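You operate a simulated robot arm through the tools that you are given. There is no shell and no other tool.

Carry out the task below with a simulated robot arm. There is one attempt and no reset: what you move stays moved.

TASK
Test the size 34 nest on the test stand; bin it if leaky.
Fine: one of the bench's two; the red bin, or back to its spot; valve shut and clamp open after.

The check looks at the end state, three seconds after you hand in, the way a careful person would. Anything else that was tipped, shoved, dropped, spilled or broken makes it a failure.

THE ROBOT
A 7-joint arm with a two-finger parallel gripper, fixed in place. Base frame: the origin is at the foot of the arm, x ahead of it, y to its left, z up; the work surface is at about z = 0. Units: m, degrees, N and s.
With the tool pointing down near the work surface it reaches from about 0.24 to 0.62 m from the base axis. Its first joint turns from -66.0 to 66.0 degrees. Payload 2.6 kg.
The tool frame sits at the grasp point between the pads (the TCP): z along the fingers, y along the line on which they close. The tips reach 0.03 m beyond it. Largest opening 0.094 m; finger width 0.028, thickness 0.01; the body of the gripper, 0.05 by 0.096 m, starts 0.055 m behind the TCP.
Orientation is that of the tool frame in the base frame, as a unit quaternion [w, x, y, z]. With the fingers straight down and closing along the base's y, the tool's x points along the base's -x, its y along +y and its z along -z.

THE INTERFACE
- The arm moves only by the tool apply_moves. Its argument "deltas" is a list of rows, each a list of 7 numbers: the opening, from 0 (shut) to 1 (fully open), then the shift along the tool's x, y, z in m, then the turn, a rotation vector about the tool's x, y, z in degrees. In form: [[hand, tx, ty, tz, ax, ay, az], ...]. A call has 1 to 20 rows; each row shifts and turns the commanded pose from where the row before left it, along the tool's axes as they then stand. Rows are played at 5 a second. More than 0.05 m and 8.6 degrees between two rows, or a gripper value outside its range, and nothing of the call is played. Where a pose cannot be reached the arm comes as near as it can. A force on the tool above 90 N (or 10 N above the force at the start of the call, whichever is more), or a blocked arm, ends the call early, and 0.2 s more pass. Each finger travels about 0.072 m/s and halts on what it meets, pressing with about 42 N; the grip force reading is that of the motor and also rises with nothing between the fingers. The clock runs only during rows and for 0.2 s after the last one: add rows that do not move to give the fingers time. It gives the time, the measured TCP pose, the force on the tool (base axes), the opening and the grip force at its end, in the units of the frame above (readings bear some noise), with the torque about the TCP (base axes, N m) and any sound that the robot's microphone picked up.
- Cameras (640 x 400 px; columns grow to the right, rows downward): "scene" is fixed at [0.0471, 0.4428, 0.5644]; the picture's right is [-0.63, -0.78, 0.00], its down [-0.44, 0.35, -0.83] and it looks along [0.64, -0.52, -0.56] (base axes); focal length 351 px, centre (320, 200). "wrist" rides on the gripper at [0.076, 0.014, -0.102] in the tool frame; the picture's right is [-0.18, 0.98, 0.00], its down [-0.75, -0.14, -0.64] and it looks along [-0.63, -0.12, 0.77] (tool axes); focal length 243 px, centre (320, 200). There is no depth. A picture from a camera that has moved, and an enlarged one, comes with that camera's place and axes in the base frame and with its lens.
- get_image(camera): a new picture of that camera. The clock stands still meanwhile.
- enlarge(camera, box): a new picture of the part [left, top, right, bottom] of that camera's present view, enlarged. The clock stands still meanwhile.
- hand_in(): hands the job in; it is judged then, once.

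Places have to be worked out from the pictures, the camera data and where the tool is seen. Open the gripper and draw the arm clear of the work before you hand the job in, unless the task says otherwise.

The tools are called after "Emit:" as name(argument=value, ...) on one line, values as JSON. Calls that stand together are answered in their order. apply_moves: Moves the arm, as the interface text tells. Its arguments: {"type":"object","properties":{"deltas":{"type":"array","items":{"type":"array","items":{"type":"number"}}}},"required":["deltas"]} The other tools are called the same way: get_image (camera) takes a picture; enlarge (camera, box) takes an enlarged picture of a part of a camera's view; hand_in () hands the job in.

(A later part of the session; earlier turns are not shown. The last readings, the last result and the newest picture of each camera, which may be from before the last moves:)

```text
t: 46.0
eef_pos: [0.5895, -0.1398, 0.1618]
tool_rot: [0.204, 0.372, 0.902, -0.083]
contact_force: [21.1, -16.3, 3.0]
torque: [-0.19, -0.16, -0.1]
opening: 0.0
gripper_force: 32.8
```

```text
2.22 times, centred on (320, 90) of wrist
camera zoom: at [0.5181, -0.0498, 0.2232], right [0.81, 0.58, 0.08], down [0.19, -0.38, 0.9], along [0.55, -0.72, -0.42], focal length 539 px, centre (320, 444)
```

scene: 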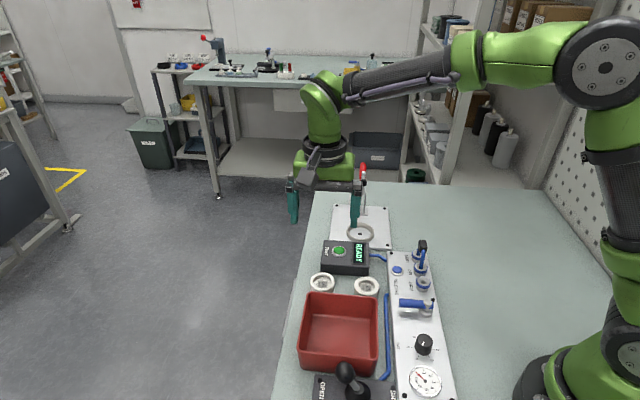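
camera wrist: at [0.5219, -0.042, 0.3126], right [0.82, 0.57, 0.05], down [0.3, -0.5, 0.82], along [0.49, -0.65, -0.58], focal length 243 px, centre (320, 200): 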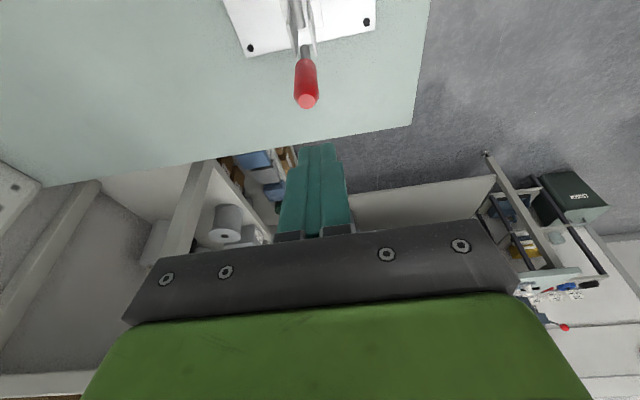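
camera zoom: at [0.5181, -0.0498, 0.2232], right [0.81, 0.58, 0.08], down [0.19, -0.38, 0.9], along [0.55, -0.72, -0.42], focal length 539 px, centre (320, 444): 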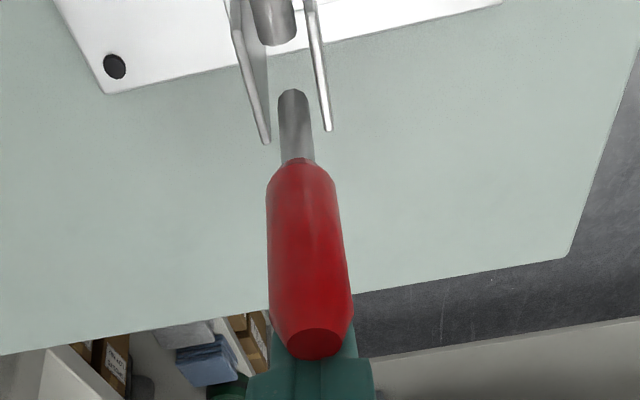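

The handle resists at 26 N where it moved freely at 2 N before, so the toggle is at its closed stop. I'll back off and lift away, then untilt and check the stand.

Emit:
apply_moves(deltas=[[0, -0.011, 0, 0.005, 0, 0, 0], [0, -0.019, 0, -0.04, 0, 0, 0], [0, -0.019, 0, -0.04, 0, 0, 0], [0, 0.045, 0, -0.021, 0, 5, 0], [0, 0.045, 0, -0.016, 0, 7, 0], [0, 0.045, 0, -0.01, 0, 7, 0], [0, 0.04, 0, 0, 0, 6, 0], [0, 0, 0, 0, 0, 0, 0]])

Emit:
get_image(camera="wrist")

Emit:
enlarge(camera="scene", box=[310, 140, 430, 270])

```text
t: 47.8
eef_pos: [0.4668, -0.0122, 0.2465]
tool_rot: [-0.001, 0.383, 0.924, 0.001]
contact_force: [0.0, 0.1, 0.1]
torque: [0.02, -0.04, 0.02]
opening: 0.0002
gripper_force: 33.1
```

```text
taken
camera wrist: at [0.4212, 0.051, 0.3509], right [0.82, 0.57, 0.0], down [0.44, -0.63, 0.64], along [0.36, -0.53, -0.77], focal length 243 px, centre (320, 200)
```

wrist: 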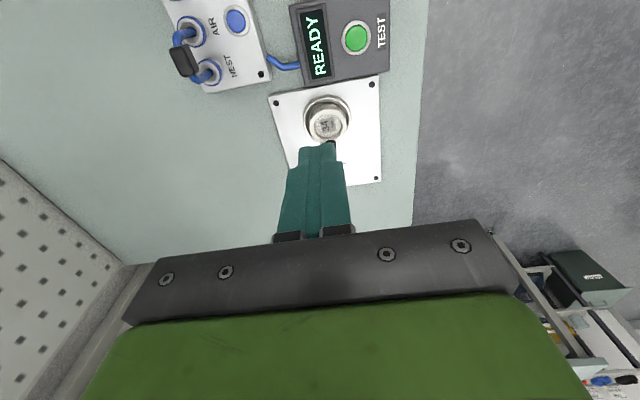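

```text
3.08 times, centred on (370, 205) of scene
camera zoom: at [0.0471, 0.4428, 0.5644], right [-0.63, -0.78, 0.0], down [-0.44, 0.35, -0.83], along [0.64, -0.52, -0.56], focal length 1081 px, centre (166, 185)
```

zoom: 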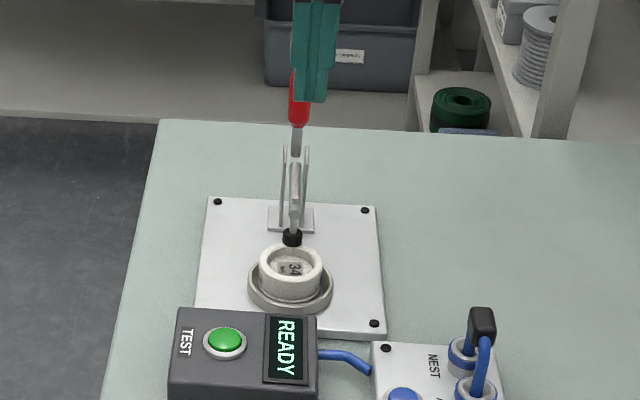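

The clamp is closed on the nest and the display still shows READY. Next is the valve: its pivot is near (0.257, 0.015) and the lever points along +u, across the panel (shut). I'll move over it for a close look.

Emit:
apply_moves(deltas=[[0, 0.037, -0.0221, 0.01, 0, 0, 0], [0, 0.037, -0.0221, 0.01, 0, 0, 0], [0, 0.037, -0.0221, 0.01, 0, 0, 0], [0, 0.037, -0.0221, 0.01, 0, 0, 0], [0, 0, 0, 0, 0, 0, 0]])

Emit:
get_image(camera="wrist")

Emit:
get_image(camera="scene")

```text
t: 49.0
eef_pos: [0.3005, 0.0255, 0.2065]
tool_rot: [0.0, 0.382, 0.924, -0.001]
contact_force: [0.2, 0.7, -0.1]
torque: [0.0, 0.01, -0.02]
opening: 0.0
gripper_force: 33.4
```

```text
taken
camera wrist: at [0.2558, 0.0892, 0.3098], right [0.82, 0.57, 0.0], down [0.43, -0.63, 0.64], along [0.36, -0.53, -0.77], focal length 243 px, centre (320, 200)
```

wrist: 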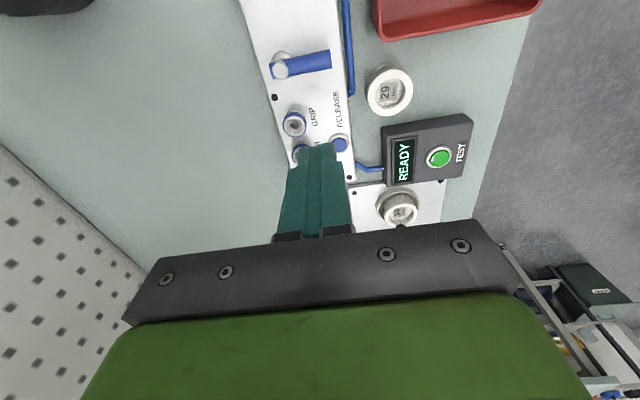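

```text
taken
```

scene: 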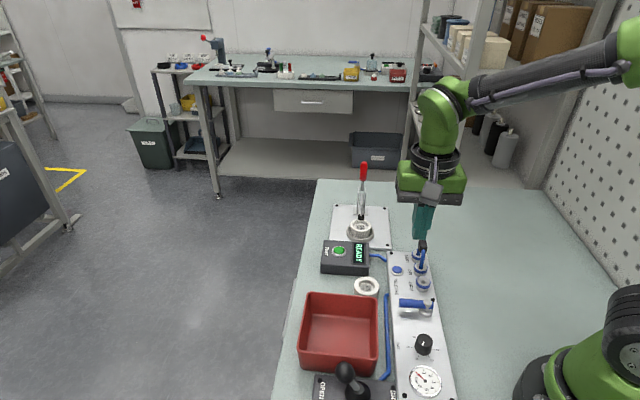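

I'll zoom on the lever to pin down its pivot, tip and height.

Emit:
enlarge(camera="wrist", box=[240, 0, 360, 140])

Emit:
enlarge(camera="scene", box=[385, 265, 455, 335])

```text
2.86 times, centred on (300, 70) of wrist
camera zoom: at [0.2558, 0.0892, 0.3098], right [0.82, 0.57, 0.0], down [0.43, -0.63, 0.64], along [0.36, -0.53, -0.77], focal length 693 px, centre (377, 571)
```

zoom: 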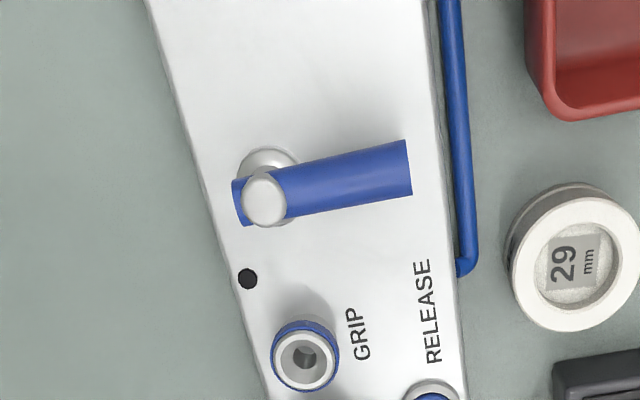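

```text
5.71 times, centred on (420, 300) of scene
camera zoom: at [0.047, 0.4428, 0.5644], right [-0.63, -0.78, 0.0], down [-0.44, 0.35, -0.83], along [0.64, -0.52, -0.56], focal length 2008 px, centre (-251, -371)
```

zoom: 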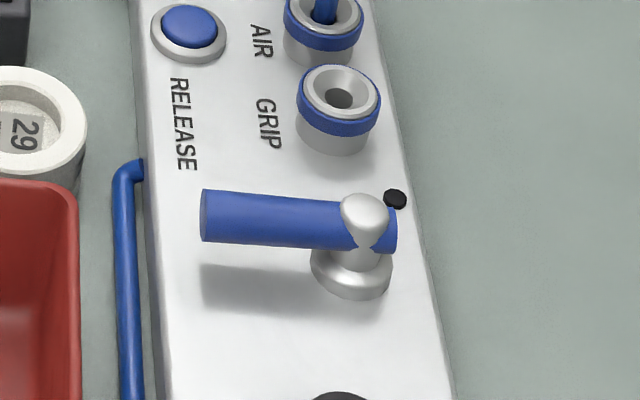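

The lever axis is at z≈0.043, about 49 mm long, pointing along +u from a pivot at (0.254, 0.024). The GRIP socket blocks a swing toward +v, so it should open toward -v, toward the knob. I'll lower the closed fingers on its +v side.

Emit:
apply_moves(deltas=[[0, 0, 0.002, 0.045, 0, 0, 0], [0, 0, 0, 0.045, 0, 0, 0], [0, 0, 0, 0.03, 0, 0, 0], [0, 0, 0, 0.025, 0, 0, 0], [0, 0, 0, 0, 0, 0, 0]])

Emit:
get_image(camera="wrist")

Emit:
enlarge(camera="scene", box=[370, 230, 470, 340])

```text
t: 50.2
eef_pos: [0.2999, 0.0297, 0.0598]
tool_rot: [0.0, 0.382, 0.924, -0.001]
contact_force: [-0.1, -0.8, 0.2]
torque: [0.02, -0.01, -0.02]
opening: 0.0
gripper_force: 33.1
```

```text
taken
camera wrist: at [0.2557, 0.0919, 0.1639], right [0.82, 0.57, 0.0], down [0.43, -0.63, 0.64], along [0.36, -0.53, -0.77], focal length 243 px, centre (320, 200)
```

wrist: 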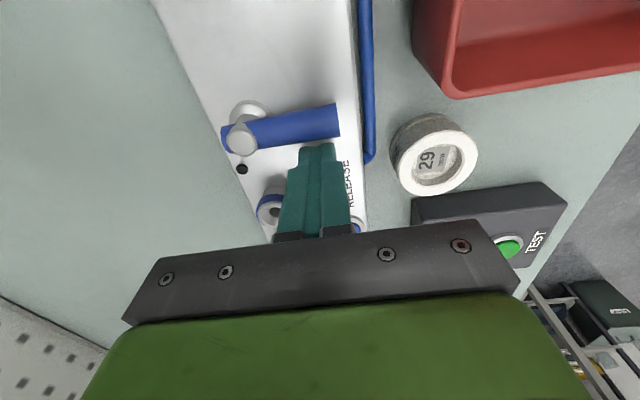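

```text
3.64 times, centred on (420, 285) of scene
camera zoom: at [0.0471, 0.4428, 0.5644], right [-0.63, -0.78, 0.0], down [-0.44, 0.35, -0.83], along [0.64, -0.52, -0.56], focal length 1278 px, centre (-44, -109)
```

zoom: 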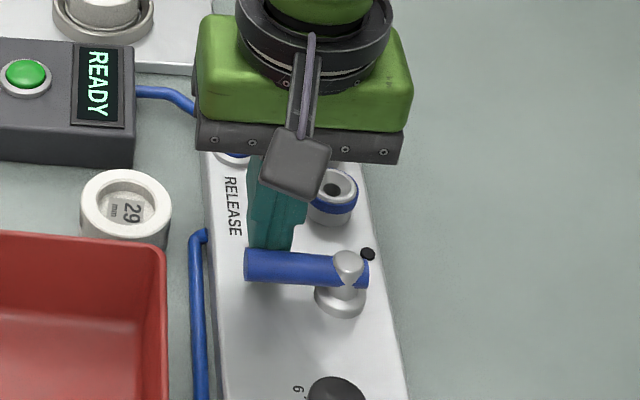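

The fingers are just behind the outer half of the lever and clear of the GRIP socket. I'll push it toward -v, following the arc.

Emit:
apply_moves(deltas=[[0, 0.0065, 0, 0, 0, 0, 0], [0, 0.005, 0.0025, 0, 0, 0, 0], [0, 0.005, 0.0025, 0, 0, 0, 0], [0, 0, 0, 0, 0, 0, 0]])

Emit:
get_image(camera="wrist")

```text
t: 51.2
eef_pos: [0.292, 0.0443, 0.0597]
tool_rot: [0.0, 0.381, 0.924, -0.001]
contact_force: [0.2, -0.6, 0.4]
torque: [-0.03, 0.03, 0.05]
opening: 0.0
gripper_force: 32.6
```

```text
taken
camera wrist: at [0.2477, 0.107, 0.1632], right [0.82, 0.57, 0.0], down [0.43, -0.63, 0.64], along [0.36, -0.53, -0.77], focal length 243 px, centre (320, 200)
```

wrist: 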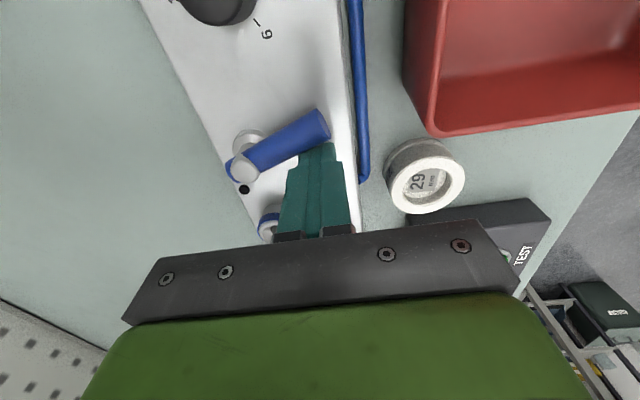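

The lever is turning freely in this direction. I'll continue around the arc toward 90°.

Emit:
apply_moves(deltas=[[0, 0.0089, 0.002, 0, 0, 0, 0], [0, 0.0077, -0.0012, 0, 0, 0, 0], [0, 0.0077, -0.0018, 0, 0, 0, 0], [0, 0.0077, -0.0023, 0, 0, 0, 0], [0, 0.006, -0.005, 0, 0, 0, 0], [0, 0, 0, 0, 0, 0, 0]])

Emit:
get_image(camera="wrist")

Emit:
enlarge(camera="scene", box=[370, 250, 470, 400])

```text
t: 52.6
eef_pos: [0.2582, 0.0645, 0.0609]
tool_rot: [0.001, 0.382, 0.924, 0.0]
contact_force: [0.7, -0.1, 0.1]
torque: [0.0, 0.01, 0.02]
opening: 0.0
gripper_force: 33.0
```

```text
taken
camera wrist: at [0.2141, 0.1281, 0.1643], right [0.82, 0.57, 0.0], down [0.43, -0.63, 0.64], along [0.36, -0.53, -0.77], focal length 243 px, centre (320, 200)
```

wrist: 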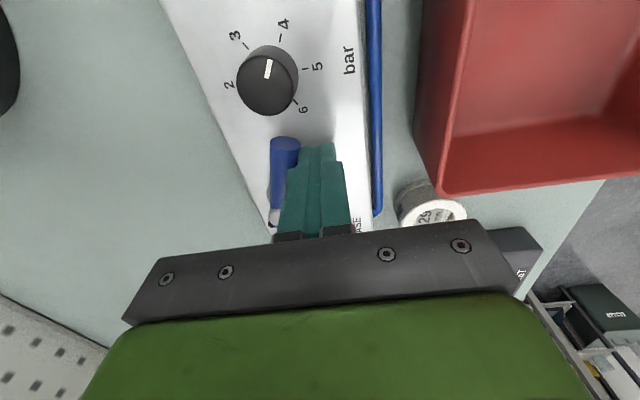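

```text
2.67 times, centred on (420, 325) of scene
camera zoom: at [0.0471, 0.4428, 0.5644], right [-0.63, -0.78, 0.0], down [-0.44, 0.35, -0.83], along [0.64, -0.52, -0.56], focal length 937 px, centre (53, -133)
```

zoom: 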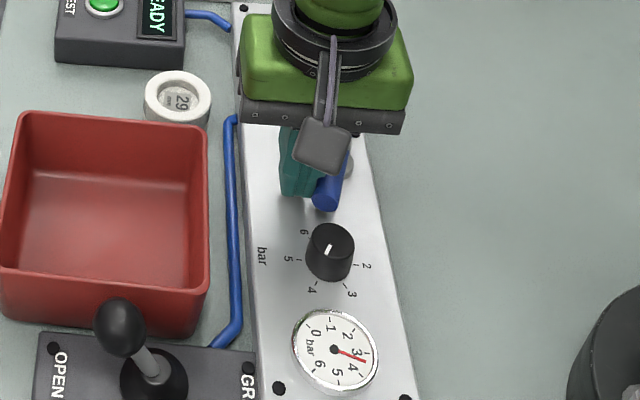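

The gauge has risen to about 3.5 bar, so air is on. I'll push the lever the last few degrees to its stop.

Emit:
apply_moves(deltas=[[0, 0.003, -0.005, 0, 0, 0, 0], [0, 0.003, -0.005, 0, 0, 0, 0], [0, 0.002, -0.003, 0, 0, 0, 0], [0, 0, 0, 0, 0, 0, 0]])

Emit:
get_image(camera="wrist")

Emit:
enlarge(camera="scene", box=[370, 250, 470, 400])

Emit:
enlarge(camera="scene", box=[310, 150, 410, 280])

```text
t: 53.6
eef_pos: [0.2442, 0.06, 0.0597]
tool_rot: [0.0, 0.383, 0.924, 0.001]
contact_force: [0.7, 1.0, 0.0]
torque: [0.01, -0.02, -0.01]
opening: 0.0
gripper_force: 33.3
```

```text
taken
camera wrist: at [0.1997, 0.1228, 0.1633], right [0.82, 0.57, 0.0], down [0.43, -0.63, 0.64], along [0.36, -0.53, -0.77], focal length 243 px, centre (320, 200)
```

wrist: 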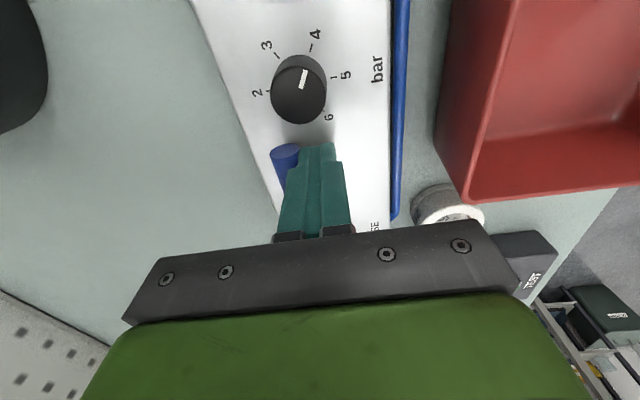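

```text
2.67 times, centred on (420, 325) of scene
camera zoom: at [0.0471, 0.4428, 0.5644], right [-0.63, -0.78, 0.0], down [-0.44, 0.35, -0.83], along [0.64, -0.52, -0.56], focal length 937 px, centre (53, -133)
```

zoom: 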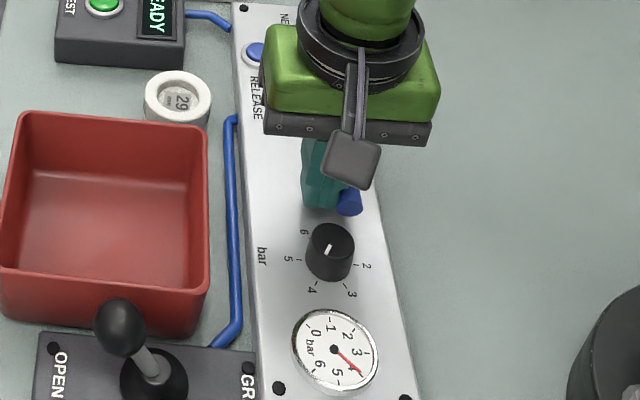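

```text
3.08 times, centred on (360, 215) of scene
camera zoom: at [0.0471, 0.4428, 0.5644], right [-0.63, -0.78, 0.0], down [-0.44, 0.35, -0.83], along [0.64, -0.52, -0.56], focal length 1081 px, centre (197, 154)
```

zoom: 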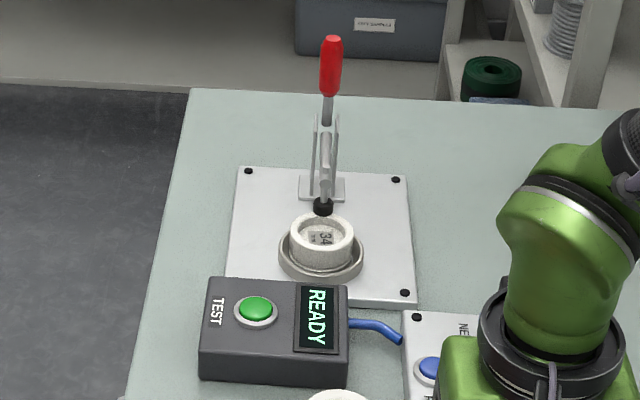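

The gauge now reads about 4 bar and the lever lies along the panel, so the valve is fully open. The TEST button is at about (0.470, 0.048, 0.040). I'll lift away and move above it.

Emit:
apply_moves(deltas=[[0, 0, 0.01, 0, 0, 0, 0], [0, 0, 0, -0.04, 0, 0, 0], [0, 0, 0, -0.045, 0, 0, 0], [0, -0.0339, 0.0274, -0.02, 0, 0, 0], [0, -0.0339, 0.0274, 0, 0, 0, 0], [0, -0.0339, 0.0274, 0, 0, 0, 0], [0, -0.0339, 0.0274, 0, 0, 0, 0], [0, -0.0339, 0.0274, 0, 0, 0, 0], [0, 0, 0, 0, 0, 0, 0]])

Emit:
get_image(camera="wrist")

Emit:
get_image(camera="scene")

```text
t: 55.6
eef_pos: [0.4707, 0.0417, 0.1649]
tool_rot: [0.0, 0.382, 0.924, 0.0]
contact_force: [0.3, -0.8, -1.1]
torque: [-0.01, 0.0, -0.02]
opening: 0.0
gripper_force: 33.1
```

```text
taken
camera wrist: at [0.4253, 0.1062, 0.2687], right [0.82, 0.57, 0.0], down [0.43, -0.63, 0.64], along [0.36, -0.53, -0.77], focal length 243 px, centre (320, 200)
```

wrist: 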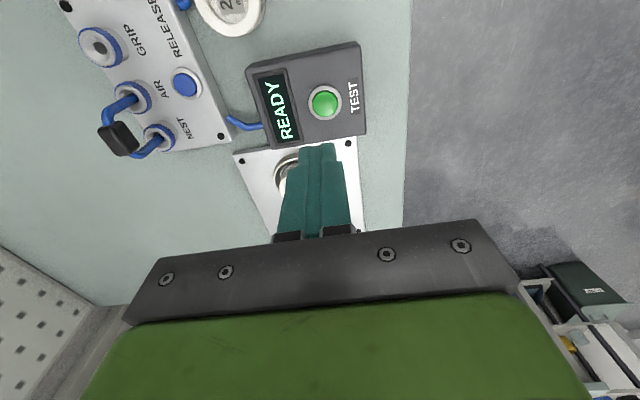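

```text
taken
```

scene: 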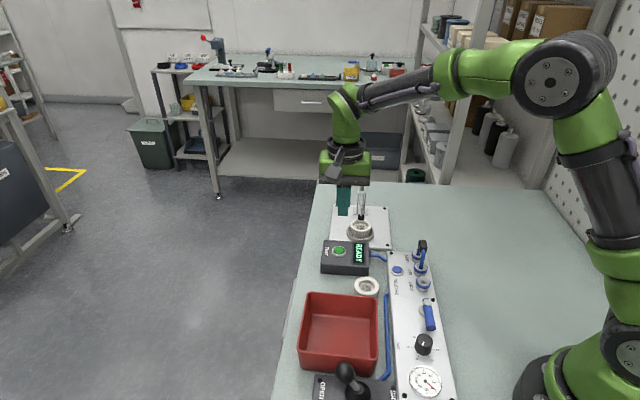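

The wrist view puts the button 4 mm in tool x and 5 mm in tool y from the TCP. I'll correct and descend to just above it.

Emit:
apply_moves(deltas=[[0, 0.0039, 0.0052, 0.04, 0, 0, 0], [0, 0, 0, 0.04, 0, 0, 0], [0, 0, 0, 0, 0, 0, 0]])

Emit:
enlarge(camera="wrist", box=[230, 60, 430, 200])

Emit:
enlarge(camera="scene", box=[310, 200, 400, 280])

```text
t: 56.4
eef_pos: [0.4717, 0.0511, 0.0846]
tool_rot: [0.0, 0.382, 0.924, 0.0]
contact_force: [0.0, -0.3, -0.1]
torque: [0.02, 0.0, 0.0]
opening: 0.0001
gripper_force: 33.0
```

```text
2.86 times, centred on (330, 130) of wrist
camera zoom: at [0.4278, 0.1133, 0.1887], right [0.82, 0.57, 0.0], down [0.43, -0.63, 0.64], along [0.36, -0.53, -0.77], focal length 693 px, centre (291, 400)
```

zoom: 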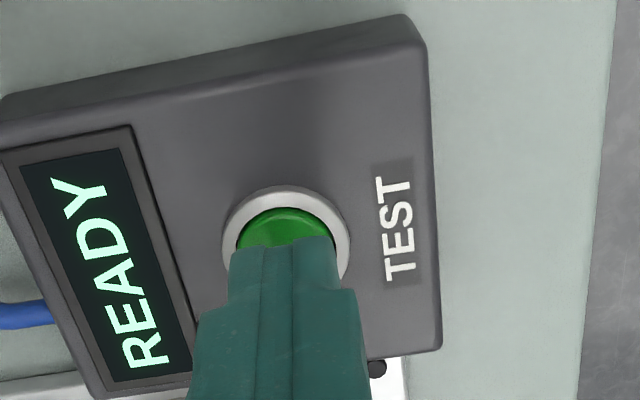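

```text
5.00 times, centred on (355, 240) of scene
camera zoom: at [0.0471, 0.4428, 0.5644], right [-0.63, -0.78, 0.0], down [-0.44, 0.35, -0.83], along [0.64, -0.52, -0.56], focal length 1757 px, centre (145, 0)
```

zoom: 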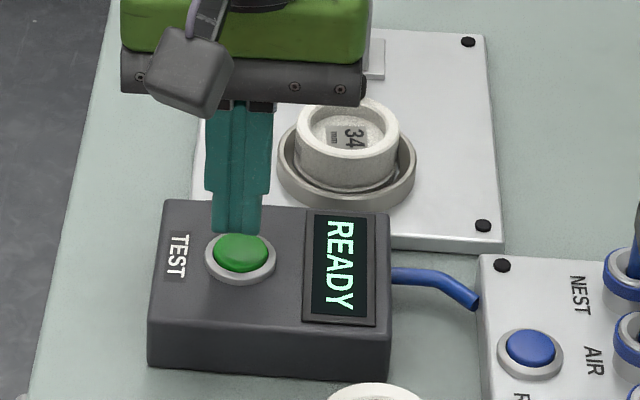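

Aligned over the green button, about 12 mm above it. I'll press down in small steps.

Emit:
apply_moves(deltas=[[0, 0, 0, 0.006, 0, 0, 0], [0, 0, 0, 0.004, 0, 0, 0], [0, 0, 0, 0.003, 0, 0, 0], [0, 0, 0, 0.002, 0, 0, 0], [0, 0, 0, 0, 0, 0, 0]])

Emit:
enlarge(camera="scene", box=[310, 200, 400, 280])

```text
t: 57.6
eef_pos: [0.4714, 0.0515, 0.0702]
tool_rot: [0.0, 0.381, 0.924, 0.0]
contact_force: [0.0, 0.1, -0.1]
torque: [0.01, -0.03, -0.04]
opening: 0.0
gripper_force: 33.7
```

```text
5.00 times, centred on (355, 240) of scene
camera zoom: at [0.0471, 0.4428, 0.5644], right [-0.63, -0.78, 0.0], down [-0.44, 0.35, -0.83], along [0.64, -0.52, -0.56], focal length 1757 px, centre (145, 0)
```

zoom: 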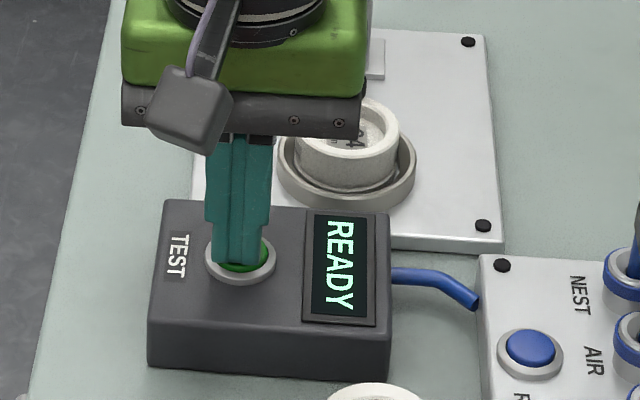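

Just about to touch. I'll press a few more millimetres.

Emit:
apply_moves(deltas=[[0, 0, 0, 0.002, 0, 0, 0], [0, 0, 0, 0.002, 0, 0, 0], [0, 0, 0, 0.001, 0, 0, 0], [0, 0, 0, 0, 0, 0, 0]])

Emit:
enlarge(camera="scene", box=[310, 200, 400, 280])

```text
t: 58.6
eef_pos: [0.4697, 0.0508, 0.0652]
tool_rot: [0.001, 0.382, 0.924, 0.0]
contact_force: [1.9, -0.2, 2.7]
torque: [0.01, -0.06, -0.02]
opening: 0.0
gripper_force: 33.2
heard: click
```

```text
5.00 times, centred on (355, 240) of scene
camera zoom: at [0.0471, 0.4428, 0.5644], right [-0.63, -0.78, 0.0], down [-0.44, 0.35, -0.83], along [0.64, -0.52, -0.56], focal length 1757 px, centre (145, 0)
```

zoom: 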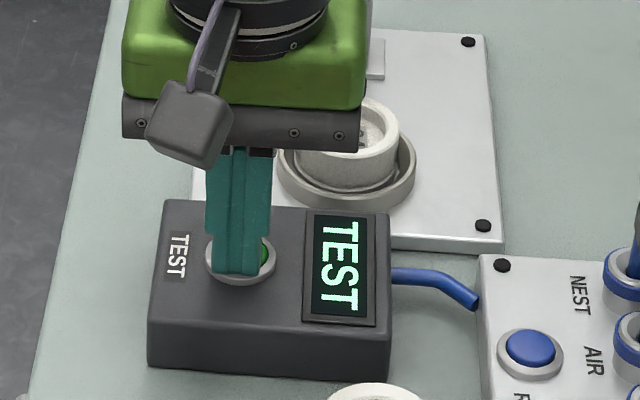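

It clicked and the display shows TEST, so the test is running. I'll lift straight off the button and wait for the result.

Emit:
apply_moves(deltas=[[0, 0, 0, -0.015, 0, 0, 0], [0, 0, 0, -0.03, 0, 0, 0], [0, 0, 0, -0.03, 0, 0, 0], [0, 0, 0, 0, 0, 0, 0], [0, 0, 0, 0, 0, 0, 0]])

Emit:
enlarge(camera="scene", box=[310, 200, 400, 280])

Emit:
enlarge(camera="wrist", box=[230, 60, 430, 200])

```text
t: 59.8
eef_pos: [0.4678, 0.0508, 0.1399]
tool_rot: [0.0, 0.383, 0.924, 0.0]
contact_force: [-0.8, 0.7, -0.8]
torque: [0.0, 0.0, -0.06]
opening: 0.0
gripper_force: 33.1
```

```text
5.00 times, centred on (355, 240) of scene
camera zoom: at [0.0471, 0.4428, 0.5644], right [-0.63, -0.78, 0.0], down [-0.44, 0.35, -0.83], along [0.64, -0.52, -0.56], focal length 1757 px, centre (145, 0)
```

zoom: 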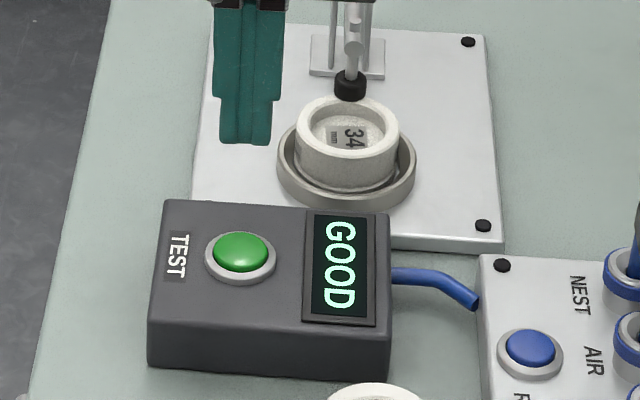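

```text
2.86 times, centred on (330, 130) of wrist
camera zoom: at [0.4225, 0.115, 0.2419], right [0.82, 0.57, 0.0], down [0.43, -0.63, 0.64], along [0.36, -0.53, -0.77], focal length 693 px, centre (291, 400)
```

zoom: 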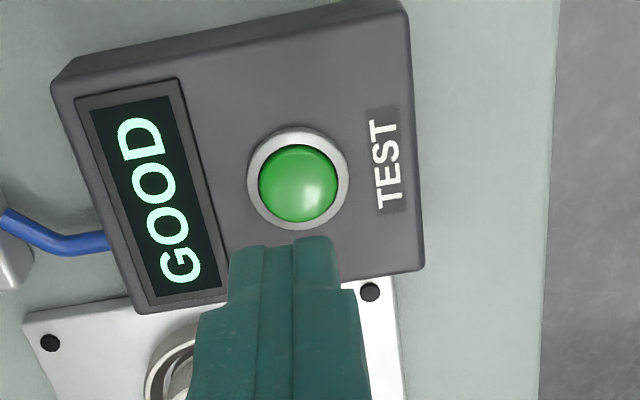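

The display reads GOOD. I'll wait a couple of seconds to make sure the result is stable, and check the gauge.

Emit:
apply_moves(deltas=[[0, 0, 0, 0, 0, 0, 0], [0, 0, 0, 0, 0, 0, 0], [0, 0, 0, 0, 0, 0, 0], [0, 0, 0, 0, 0, 0, 0], [0, 0, 0, 0, 0, 0, 0], [0, 0, 0, 0, 0, 0, 0], [0, 0, 0, 0, 0, 0, 0], [0, 0, 0, 0, 0, 0, 0], [0, 0, 0, 0, 0, 0, 0], [0, 0, 0, 0, 0, 0, 0]])

Emit:
enlarge(camera="scene", box=[310, 150, 450, 280])

Emit:
enlarge(camera="scene", box=[370, 240, 470, 400])

```text
t: 62.0
eef_pos: [0.4663, 0.0526, 0.1385]
tool_rot: [0.0, 0.382, 0.924, 0.0]
contact_force: [-0.8, -0.8, 0.6]
torque: [0.01, 0.01, 0.0]
opening: 0.0
gripper_force: 33.3
```

```text
3.08 times, centred on (380, 215) of scene
camera zoom: at [0.0471, 0.4428, 0.5644], right [-0.63, -0.78, 0.0], down [-0.44, 0.35, -0.83], along [0.64, -0.52, -0.56], focal length 1081 px, centre (135, 154)
```

zoom: 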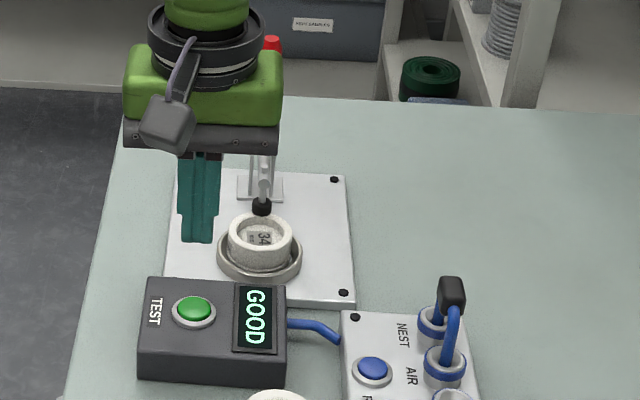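

```text
2.50 times, centred on (420, 320) of scene
camera zoom: at [0.0471, 0.4428, 0.5644], right [-0.63, -0.78, 0.0], down [-0.44, 0.35, -0.83], along [0.64, -0.52, -0.56], focal length 879 px, centre (70, -100)
```

zoom: 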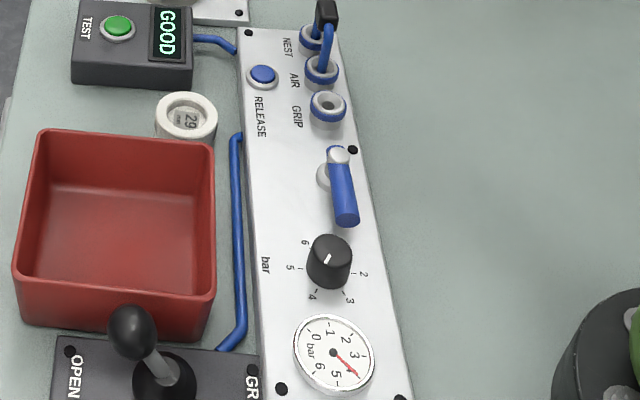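

The result is stable: GOOD, with 4 bar on the gauge. The nest therefore goes back to its spot. First I'll shut the valve by straddling the lever (which now lies along -v) with the fingers open 50 mm and swinging it back.

Emit:
apply_moves(deltas=[[0.2, 0, 0, -0.03, 0, 0, 0], [0.53, 0.0333, -0.0319, 0, 0, 0, 0], [0.53, 0.0333, -0.0319, 0, 0, 0, 0], [0.53, 0.0333, -0.0319, 0, 0, 0, 0], [0.53, 0.0333, -0.0319, 0, 0, 0, 0], [0.53, 0.0333, -0.0319, 0, 0, 0, 0], [0.53, 0, 0, 0, 0, 0, 0]])

Emit:
get_image(camera="wrist")

Emit:
enlarge(camera="scene", box=[380, 250, 460, 350])

```text
t: 63.6
eef_pos: [0.2412, 0.0538, 0.1689]
tool_rot: [0.0, 0.382, 0.924, 0.0]
contact_force: [-0.4, 0.6, 0.3]
torque: [-0.02, -0.02, 0.02]
opening: 0.0497
gripper_force: 0.0
```

```text
taken
camera wrist: at [0.196, 0.1179, 0.2713], right [0.82, 0.57, 0.0], down [0.43, -0.63, 0.64], along [0.36, -0.53, -0.77], focal length 243 px, centre (320, 200)
```

wrist: 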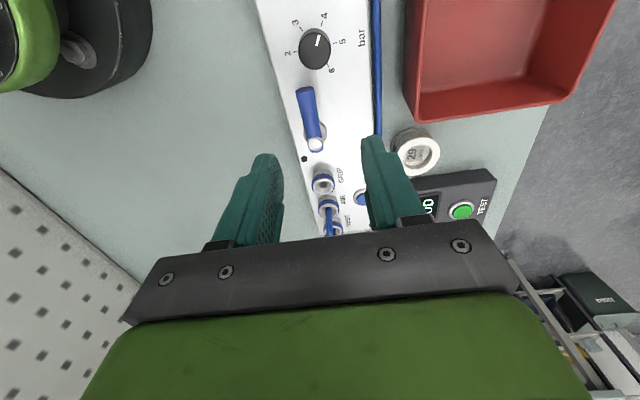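

```text
4.00 times, centred on (420, 300) of scene
camera zoom: at [0.047, 0.4428, 0.5644], right [-0.63, -0.78, 0.0], down [-0.44, 0.35, -0.83], along [0.64, -0.52, -0.56], focal length 1406 px, centre (-80, -200)
```

zoom: 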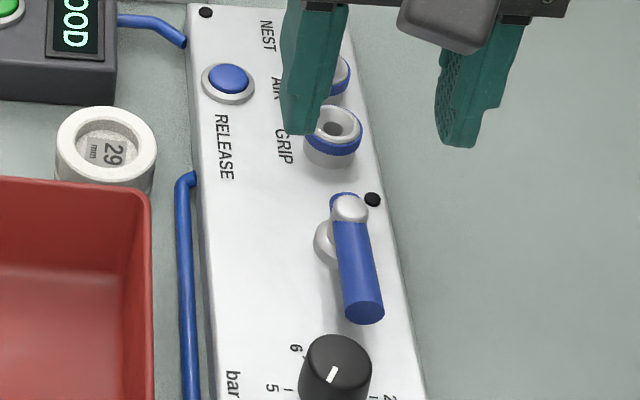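

The lever runs along tool x, offset about -10 mm in tool y, so it will sit between the fingers with 6 mm clearance. I'll shift slightly outward along the lever and descend.

Emit:
apply_moves(deltas=[[0.53, 0.006, 0, 0.04, 0, 0, 0], [0.53, 0, 0, 0.04, 0, 0, 0], [0.53, 0, 0, 0.028, 0, 0, 0], [0.53, 0, 0, 0, 0, 0, 0]])

Emit:
get_image(camera="wrist")

Emit:
enlarge(camera="scene", box=[370, 250, 470, 350])

```text
t: 64.6
eef_pos: [0.2355, 0.0589, 0.0615]
tool_rot: [0.0, 0.382, 0.924, 0.0]
contact_force: [-0.5, 0.1, -0.8]
torque: [-0.01, -0.02, -0.03]
opening: 0.0499
gripper_force: 0.2
```

```text
taken
camera wrist: at [0.1922, 0.1229, 0.164], right [0.82, 0.57, 0.0], down [0.43, -0.63, 0.64], along [0.36, -0.53, -0.77], focal length 243 px, centre (320, 200)
```

wrist: 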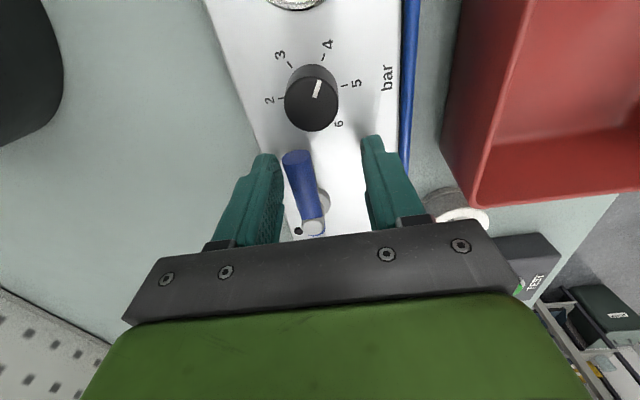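

```text
4.00 times, centred on (420, 300) of scene
camera zoom: at [0.0471, 0.4428, 0.5644], right [-0.63, -0.78, 0.0], down [-0.44, 0.35, -0.83], along [0.64, -0.52, -0.56], focal length 1406 px, centre (-80, -200)
```

zoom: 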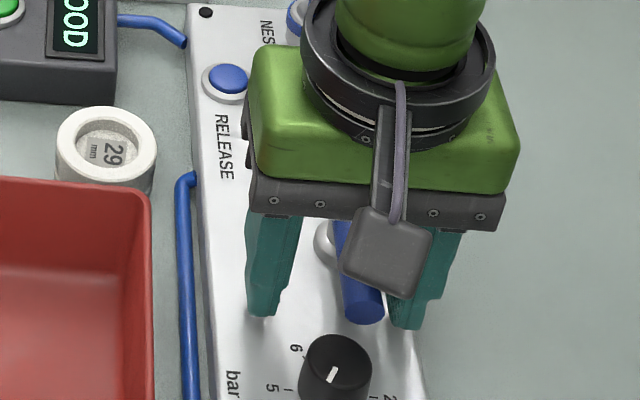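

The lever sits between the fingers, clear of the knob. I'll swing it back toward +u in steps with the inner finger.

Emit:
apply_moves(deltas=[[0.53, 0, 0.0065, 0, 0, 0, 0], [0.53, 0.0023, 0.0094, 0, 0, 0, 0], [0.53, 0, 0.005, 0, 0, 0, 0], [0.53, -0.0006, 0.0055, 0, 0, 0, 0], [0.53, 0, 0, 0, 0, 0, 0]])

Emit:
get_image(camera="wrist")

Emit:
enlarge(camera="scene", box=[370, 250, 470, 350])

```text
t: 65.8
eef_pos: [0.2513, 0.0791, 0.0603]
tool_rot: [0.0, 0.382, 0.924, -0.001]
contact_force: [-1.5, 0.4, -0.9]
torque: [0.03, 0.04, -0.06]
opening: 0.0503
gripper_force: 0.4
```

```text
taken
camera wrist: at [0.2076, 0.1428, 0.1643], right [0.82, 0.57, 0.0], down [0.43, -0.63, 0.64], along [0.36, -0.53, -0.77], focal length 243 px, centre (320, 200)
```

wrist: 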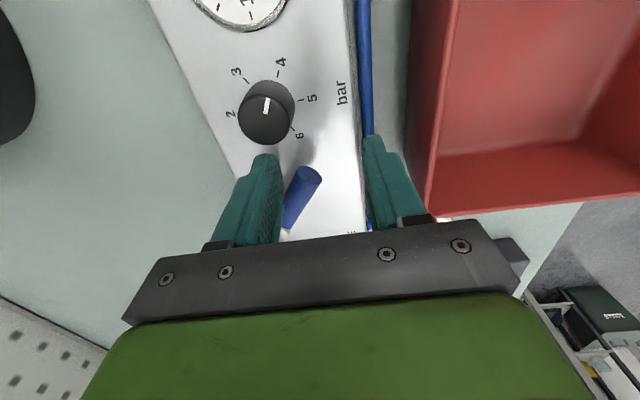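

```text
4.00 times, centred on (420, 300) of scene
camera zoom: at [0.0471, 0.4428, 0.5644], right [-0.63, -0.78, 0.0], down [-0.44, 0.35, -0.83], along [0.64, -0.52, -0.56], focal length 1406 px, centre (-80, -200)
```

zoom: 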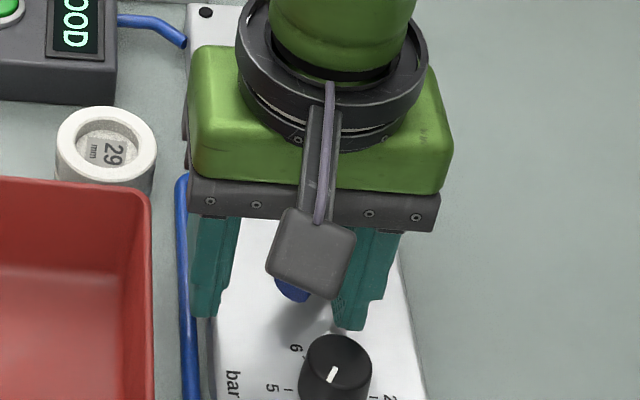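

The lever has come round about 40°, and the outer finger still has good clearance from the bin. I'll continue to about 15° from shut.

Emit:
apply_moves(deltas=[[0.53, -0.002, 0.005, 0, 0, 0, 0], [0.53, -0.0026, 0.0051, 0, 0, 0, 0], [0.53, -0.0064, 0.0035, 0, 0, 0, 0], [0.53, 0, 0, 0, 0, 0, 0]])

Emit:
get_image(camera="wrist")

Emit:
enlarge(camera="scene", box=[370, 250, 470, 400])

```text
t: 66.8
eef_pos: [0.2692, 0.0808, 0.0603]
tool_rot: [0.0, 0.382, 0.924, 0.0]
contact_force: [-0.5, 1.5, 0.2]
torque: [0.02, 0.02, -0.02]
opening: 0.0496
gripper_force: 0.0
```

```text
taken
camera wrist: at [0.2252, 0.1442, 0.1647], right [0.82, 0.57, 0.0], down [0.43, -0.63, 0.64], along [0.36, -0.53, -0.77], focal length 243 px, centre (320, 200)
```

wrist: 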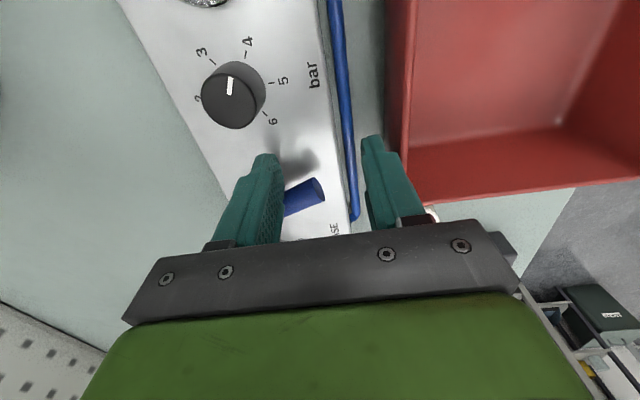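

```text
2.67 times, centred on (420, 325) of scene
camera zoom: at [0.0471, 0.4428, 0.5644], right [-0.63, -0.78, 0.0], down [-0.44, 0.35, -0.83], along [0.64, -0.52, -0.56], focal length 937 px, centre (53, -133)
```

zoom: 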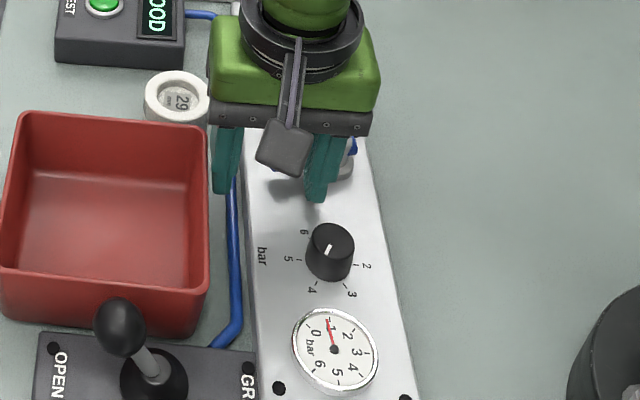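

The gauge is down to about 0.8 bar and still falling. I'll finish with a push in +v to bring the lever fully across to its stop.

Emit:
apply_moves(deltas=[[0.53, -0.004, 0, 0, 0, 0, 0], [0.53, -0.004, 0, 0, 0, 0, 0], [0.53, -0.002, 0, 0, 0, 0, 0], [0.53, 0, 0, 0, 0, 0, 0]])

Emit:
get_image(camera="wrist")

Emit:
enlarge(camera="scene", box=[370, 250, 470, 400])

```text
t: 67.8
eef_pos: [0.2759, 0.0747, 0.0625]
tool_rot: [0.0, 0.381, 0.924, 0.0]
contact_force: [-3.0, 2.5, -0.5]
torque: [0.07, 0.06, -0.05]
opening: 0.0498
gripper_force: 0.0
```

```text
taken
camera wrist: at [0.2322, 0.138, 0.1656], right [0.82, 0.57, 0.0], down [0.43, -0.63, 0.64], along [0.36, -0.53, -0.77], focal length 243 px, centre (320, 200)
```

wrist: 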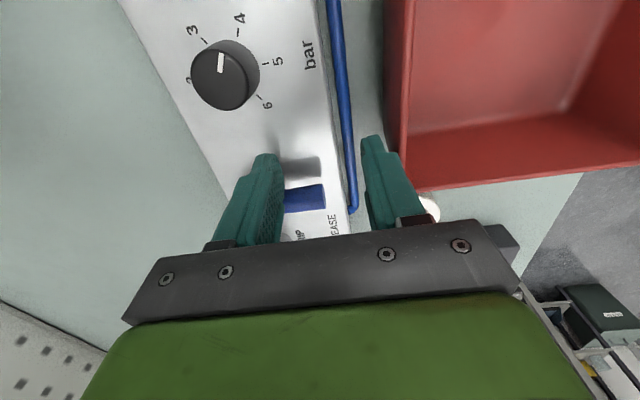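

```text
2.67 times, centred on (420, 325) of scene
camera zoom: at [0.0471, 0.4428, 0.5644], right [-0.63, -0.78, 0.0], down [-0.44, 0.35, -0.83], along [0.64, -0.52, -0.56], focal length 937 px, centre (53, -133)
```

zoom: 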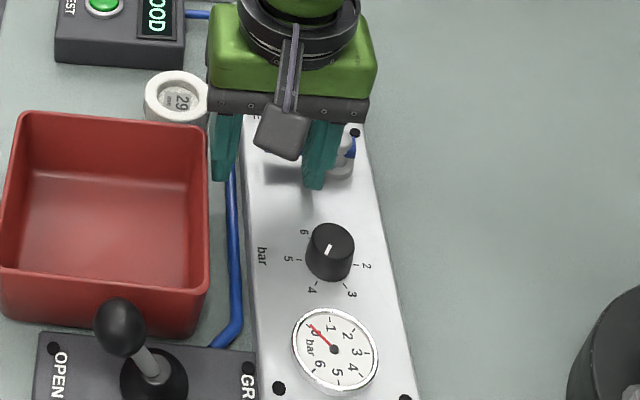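

The gauge is at about 0 and the lever is nearly square across. I'll nudge 3 mm more to seat it on its stop.

Emit:
apply_moves(deltas=[[0.53, -0.002, 0, 0, 0, 0, 0], [0.53, -0.002, 0, 0, 0, 0, 0], [0.53, 0, 0, 0, 0, 0, 0]])

Emit:
get_image(camera="wrist")

```text
t: 68.6
eef_pos: [0.2767, 0.0743, 0.0624]
tool_rot: [-0.004, 0.382, 0.924, -0.001]
contact_force: [-25.6, 26.6, 11.9]
torque: [0.35, 0.4, -0.93]
opening: 0.0492
gripper_force: 0.1
```

```text
taken
camera wrist: at [0.2335, 0.1374, 0.1654], right [0.82, 0.57, 0.0], down [0.44, -0.63, 0.64], along [0.36, -0.53, -0.77], focal length 243 px, centre (320, 200)
```

wrist: 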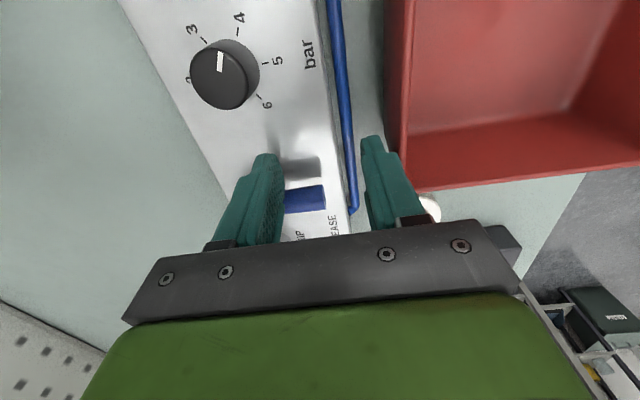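

The lever hit its stop at 36 N, so the valve is shut with the gauge at zero. I'll back off, lift, close the fingers and head back to the clamp.

Emit:
apply_moves(deltas=[[0.53, 0.006, 0, 0, 0, 0, 0], [0.53, 0, 0, -0.045, 0, 0, 0], [0.4, 0, 0, -0.045, 0, 0, 0], [0.2, 0, 0, -0.045, 0, 0, 0], [0, -0.0423, 0.0102, -0.02, 0, 0, 0], [0, -0.0423, 0.0102, 0, 0, 0, 0], [0, -0.0423, 0.0102, 0, 0, 0, 0], [0, -0.0423, 0.0102, 0, 0, 0, 0], [0, -0.0423, 0.0102, 0, 0, 0, 0], [0, 0, 0, 0, 0, 0, 0]])

Emit:
get_image(camera="wrist")

Emit:
enlarge(camera="scene", box=[370, 240, 470, 400])

```text
t: 70.8
eef_pos: [0.4591, -0.0313, 0.2171]
tool_rot: [-0.001, 0.382, 0.924, 0.0]
contact_force: [-0.4, -0.9, 0.0]
torque: [-0.03, 0.0, 0.04]
opening: 0.0
gripper_force: 32.5
```

```text
taken
camera wrist: at [0.4151, 0.0307, 0.3202], right [0.82, 0.57, 0.0], down [0.43, -0.63, 0.64], along [0.36, -0.53, -0.77], focal length 243 px, centre (320, 200)
```

wrist: 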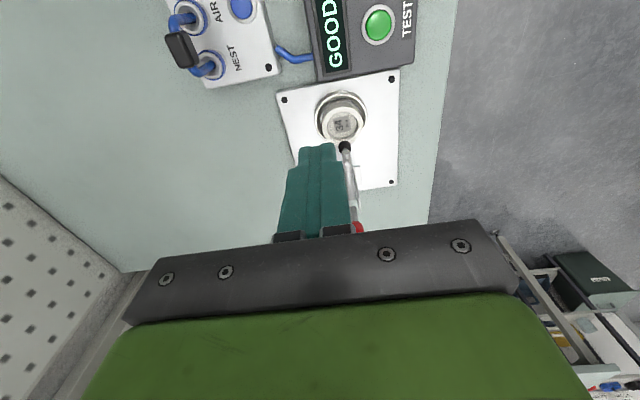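

```text
2.50 times, centred on (420, 320) of scene
camera zoom: at [0.0471, 0.4428, 0.5644], right [-0.63, -0.78, 0.0], down [-0.44, 0.35, -0.83], along [0.64, -0.52, -0.56], focal length 879 px, centre (70, -100)
```

zoom: 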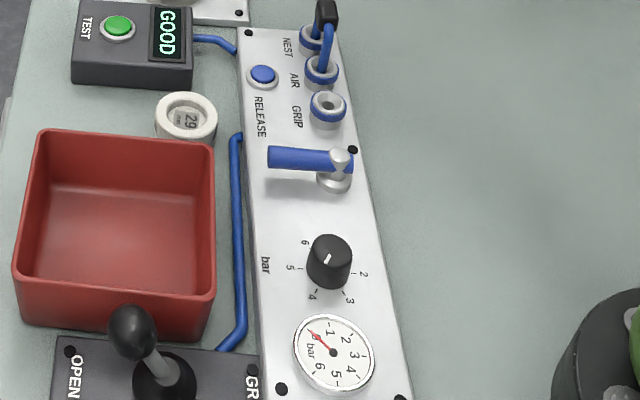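

The valve is shut just as it started. I'll line up on the clamp plane and tilt the fingers 25° outward for pushing the handle back.

Emit:
apply_moves(deltas=[[0, -0.04, 0.0085, 0, 0, 0, 0], [0, -0.04, 0.0085, 0, 0, 0, 0], [0, 0, 0, 0, 0, -8.5, 0], [0, 0, 0, 0, 0, -8.5, 0], [0, 0, 0, 0, 0, -8, 0], [0, 0, 0, 0, 0, 0, 0]])

Emit:
get_image(camera="wrist")

Emit:
enlarge(camera="scene", box=[310, 110, 410, 240])

```text
t: 72.2
eef_pos: [0.5294, -0.081, 0.2166]
tool_rot: [0.201, 0.372, 0.902, -0.083]
contact_force: [0.2, -0.5, 0.0]
torque: [0.0, 0.02, 0.01]
opening: 0.0
gripper_force: 33.3
```

```text
taken
camera wrist: at [0.4591, 0.0084, 0.2775], right [0.81, 0.58, 0.08], down [0.19, -0.39, 0.9], along [0.55, -0.72, -0.43], focal length 243 px, centre (320, 200)
```

wrist: 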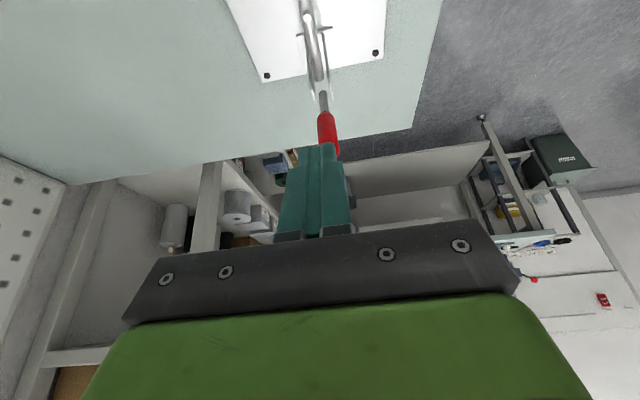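

```text
3.08 times, centred on (360, 175) of scene
camera zoom: at [0.0471, 0.4428, 0.5644], right [-0.63, -0.78, 0.0], down [-0.44, 0.35, -0.83], along [0.64, -0.52, -0.56], focal length 1081 px, centre (197, 277)
```

zoom: 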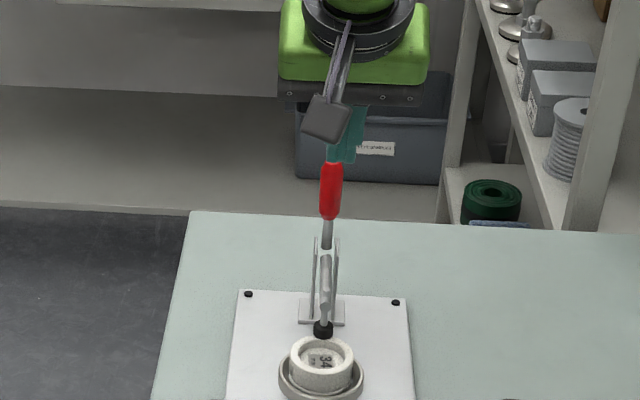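

I'm in the clamp plane, and advancing along the tool axis will put the fingertips just in front of the handle top. I'll move there.

Emit:
apply_moves(deltas=[[0, 0, 0.001, 0.02, 0, 0, 0], [0, 0, 0.001, 0.02, 0, 0, 0], [0, 0, 0, 0.02, 0, 0, 0], [0, 0, 0, 0, 0, 0, 0]])

Emit:
enlarge(camera="wrist", box=[230, 0, 410, 180])

Emit:
enlarge(camera="scene", box=[310, 130, 410, 240])

```text
t: 73.2
eef_pos: [0.5495, -0.0984, 0.1606]
tool_rot: [0.2, 0.372, 0.903, -0.082]
contact_force: [0.1, 0.2, -0.4]
torque: [-0.01, 0.01, 0.0]
opening: 0.0
gripper_force: 33.6
```

```text
2.22 times, centred on (320, 90) of wrist
camera zoom: at [0.4798, -0.0095, 0.2229], right [0.81, 0.58, 0.08], down [0.19, -0.39, 0.9], along [0.55, -0.72, -0.43], focal length 539 px, centre (320, 444)
```

zoom: 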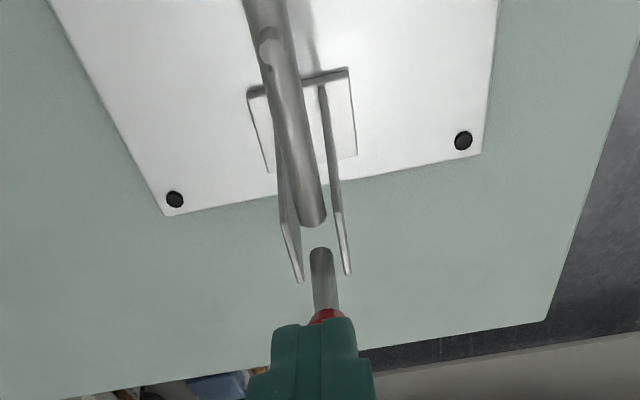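

```text
3.64 times, centred on (360, 185) of scene
camera zoom: at [0.0471, 0.4428, 0.5644], right [-0.63, -0.78, 0.0], down [-0.44, 0.35, -0.83], along [0.64, -0.52, -0.56], focal length 1278 px, centre (174, 254)
```

zoom: 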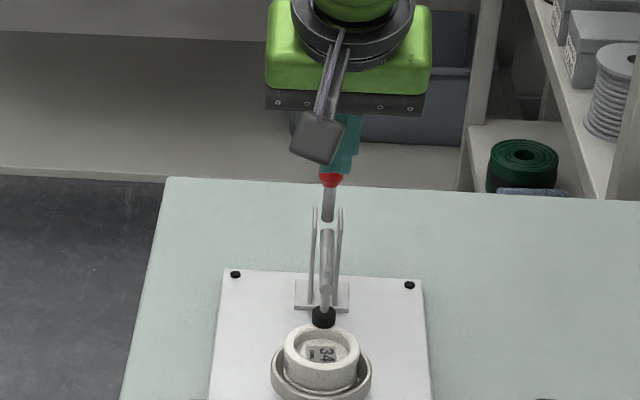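

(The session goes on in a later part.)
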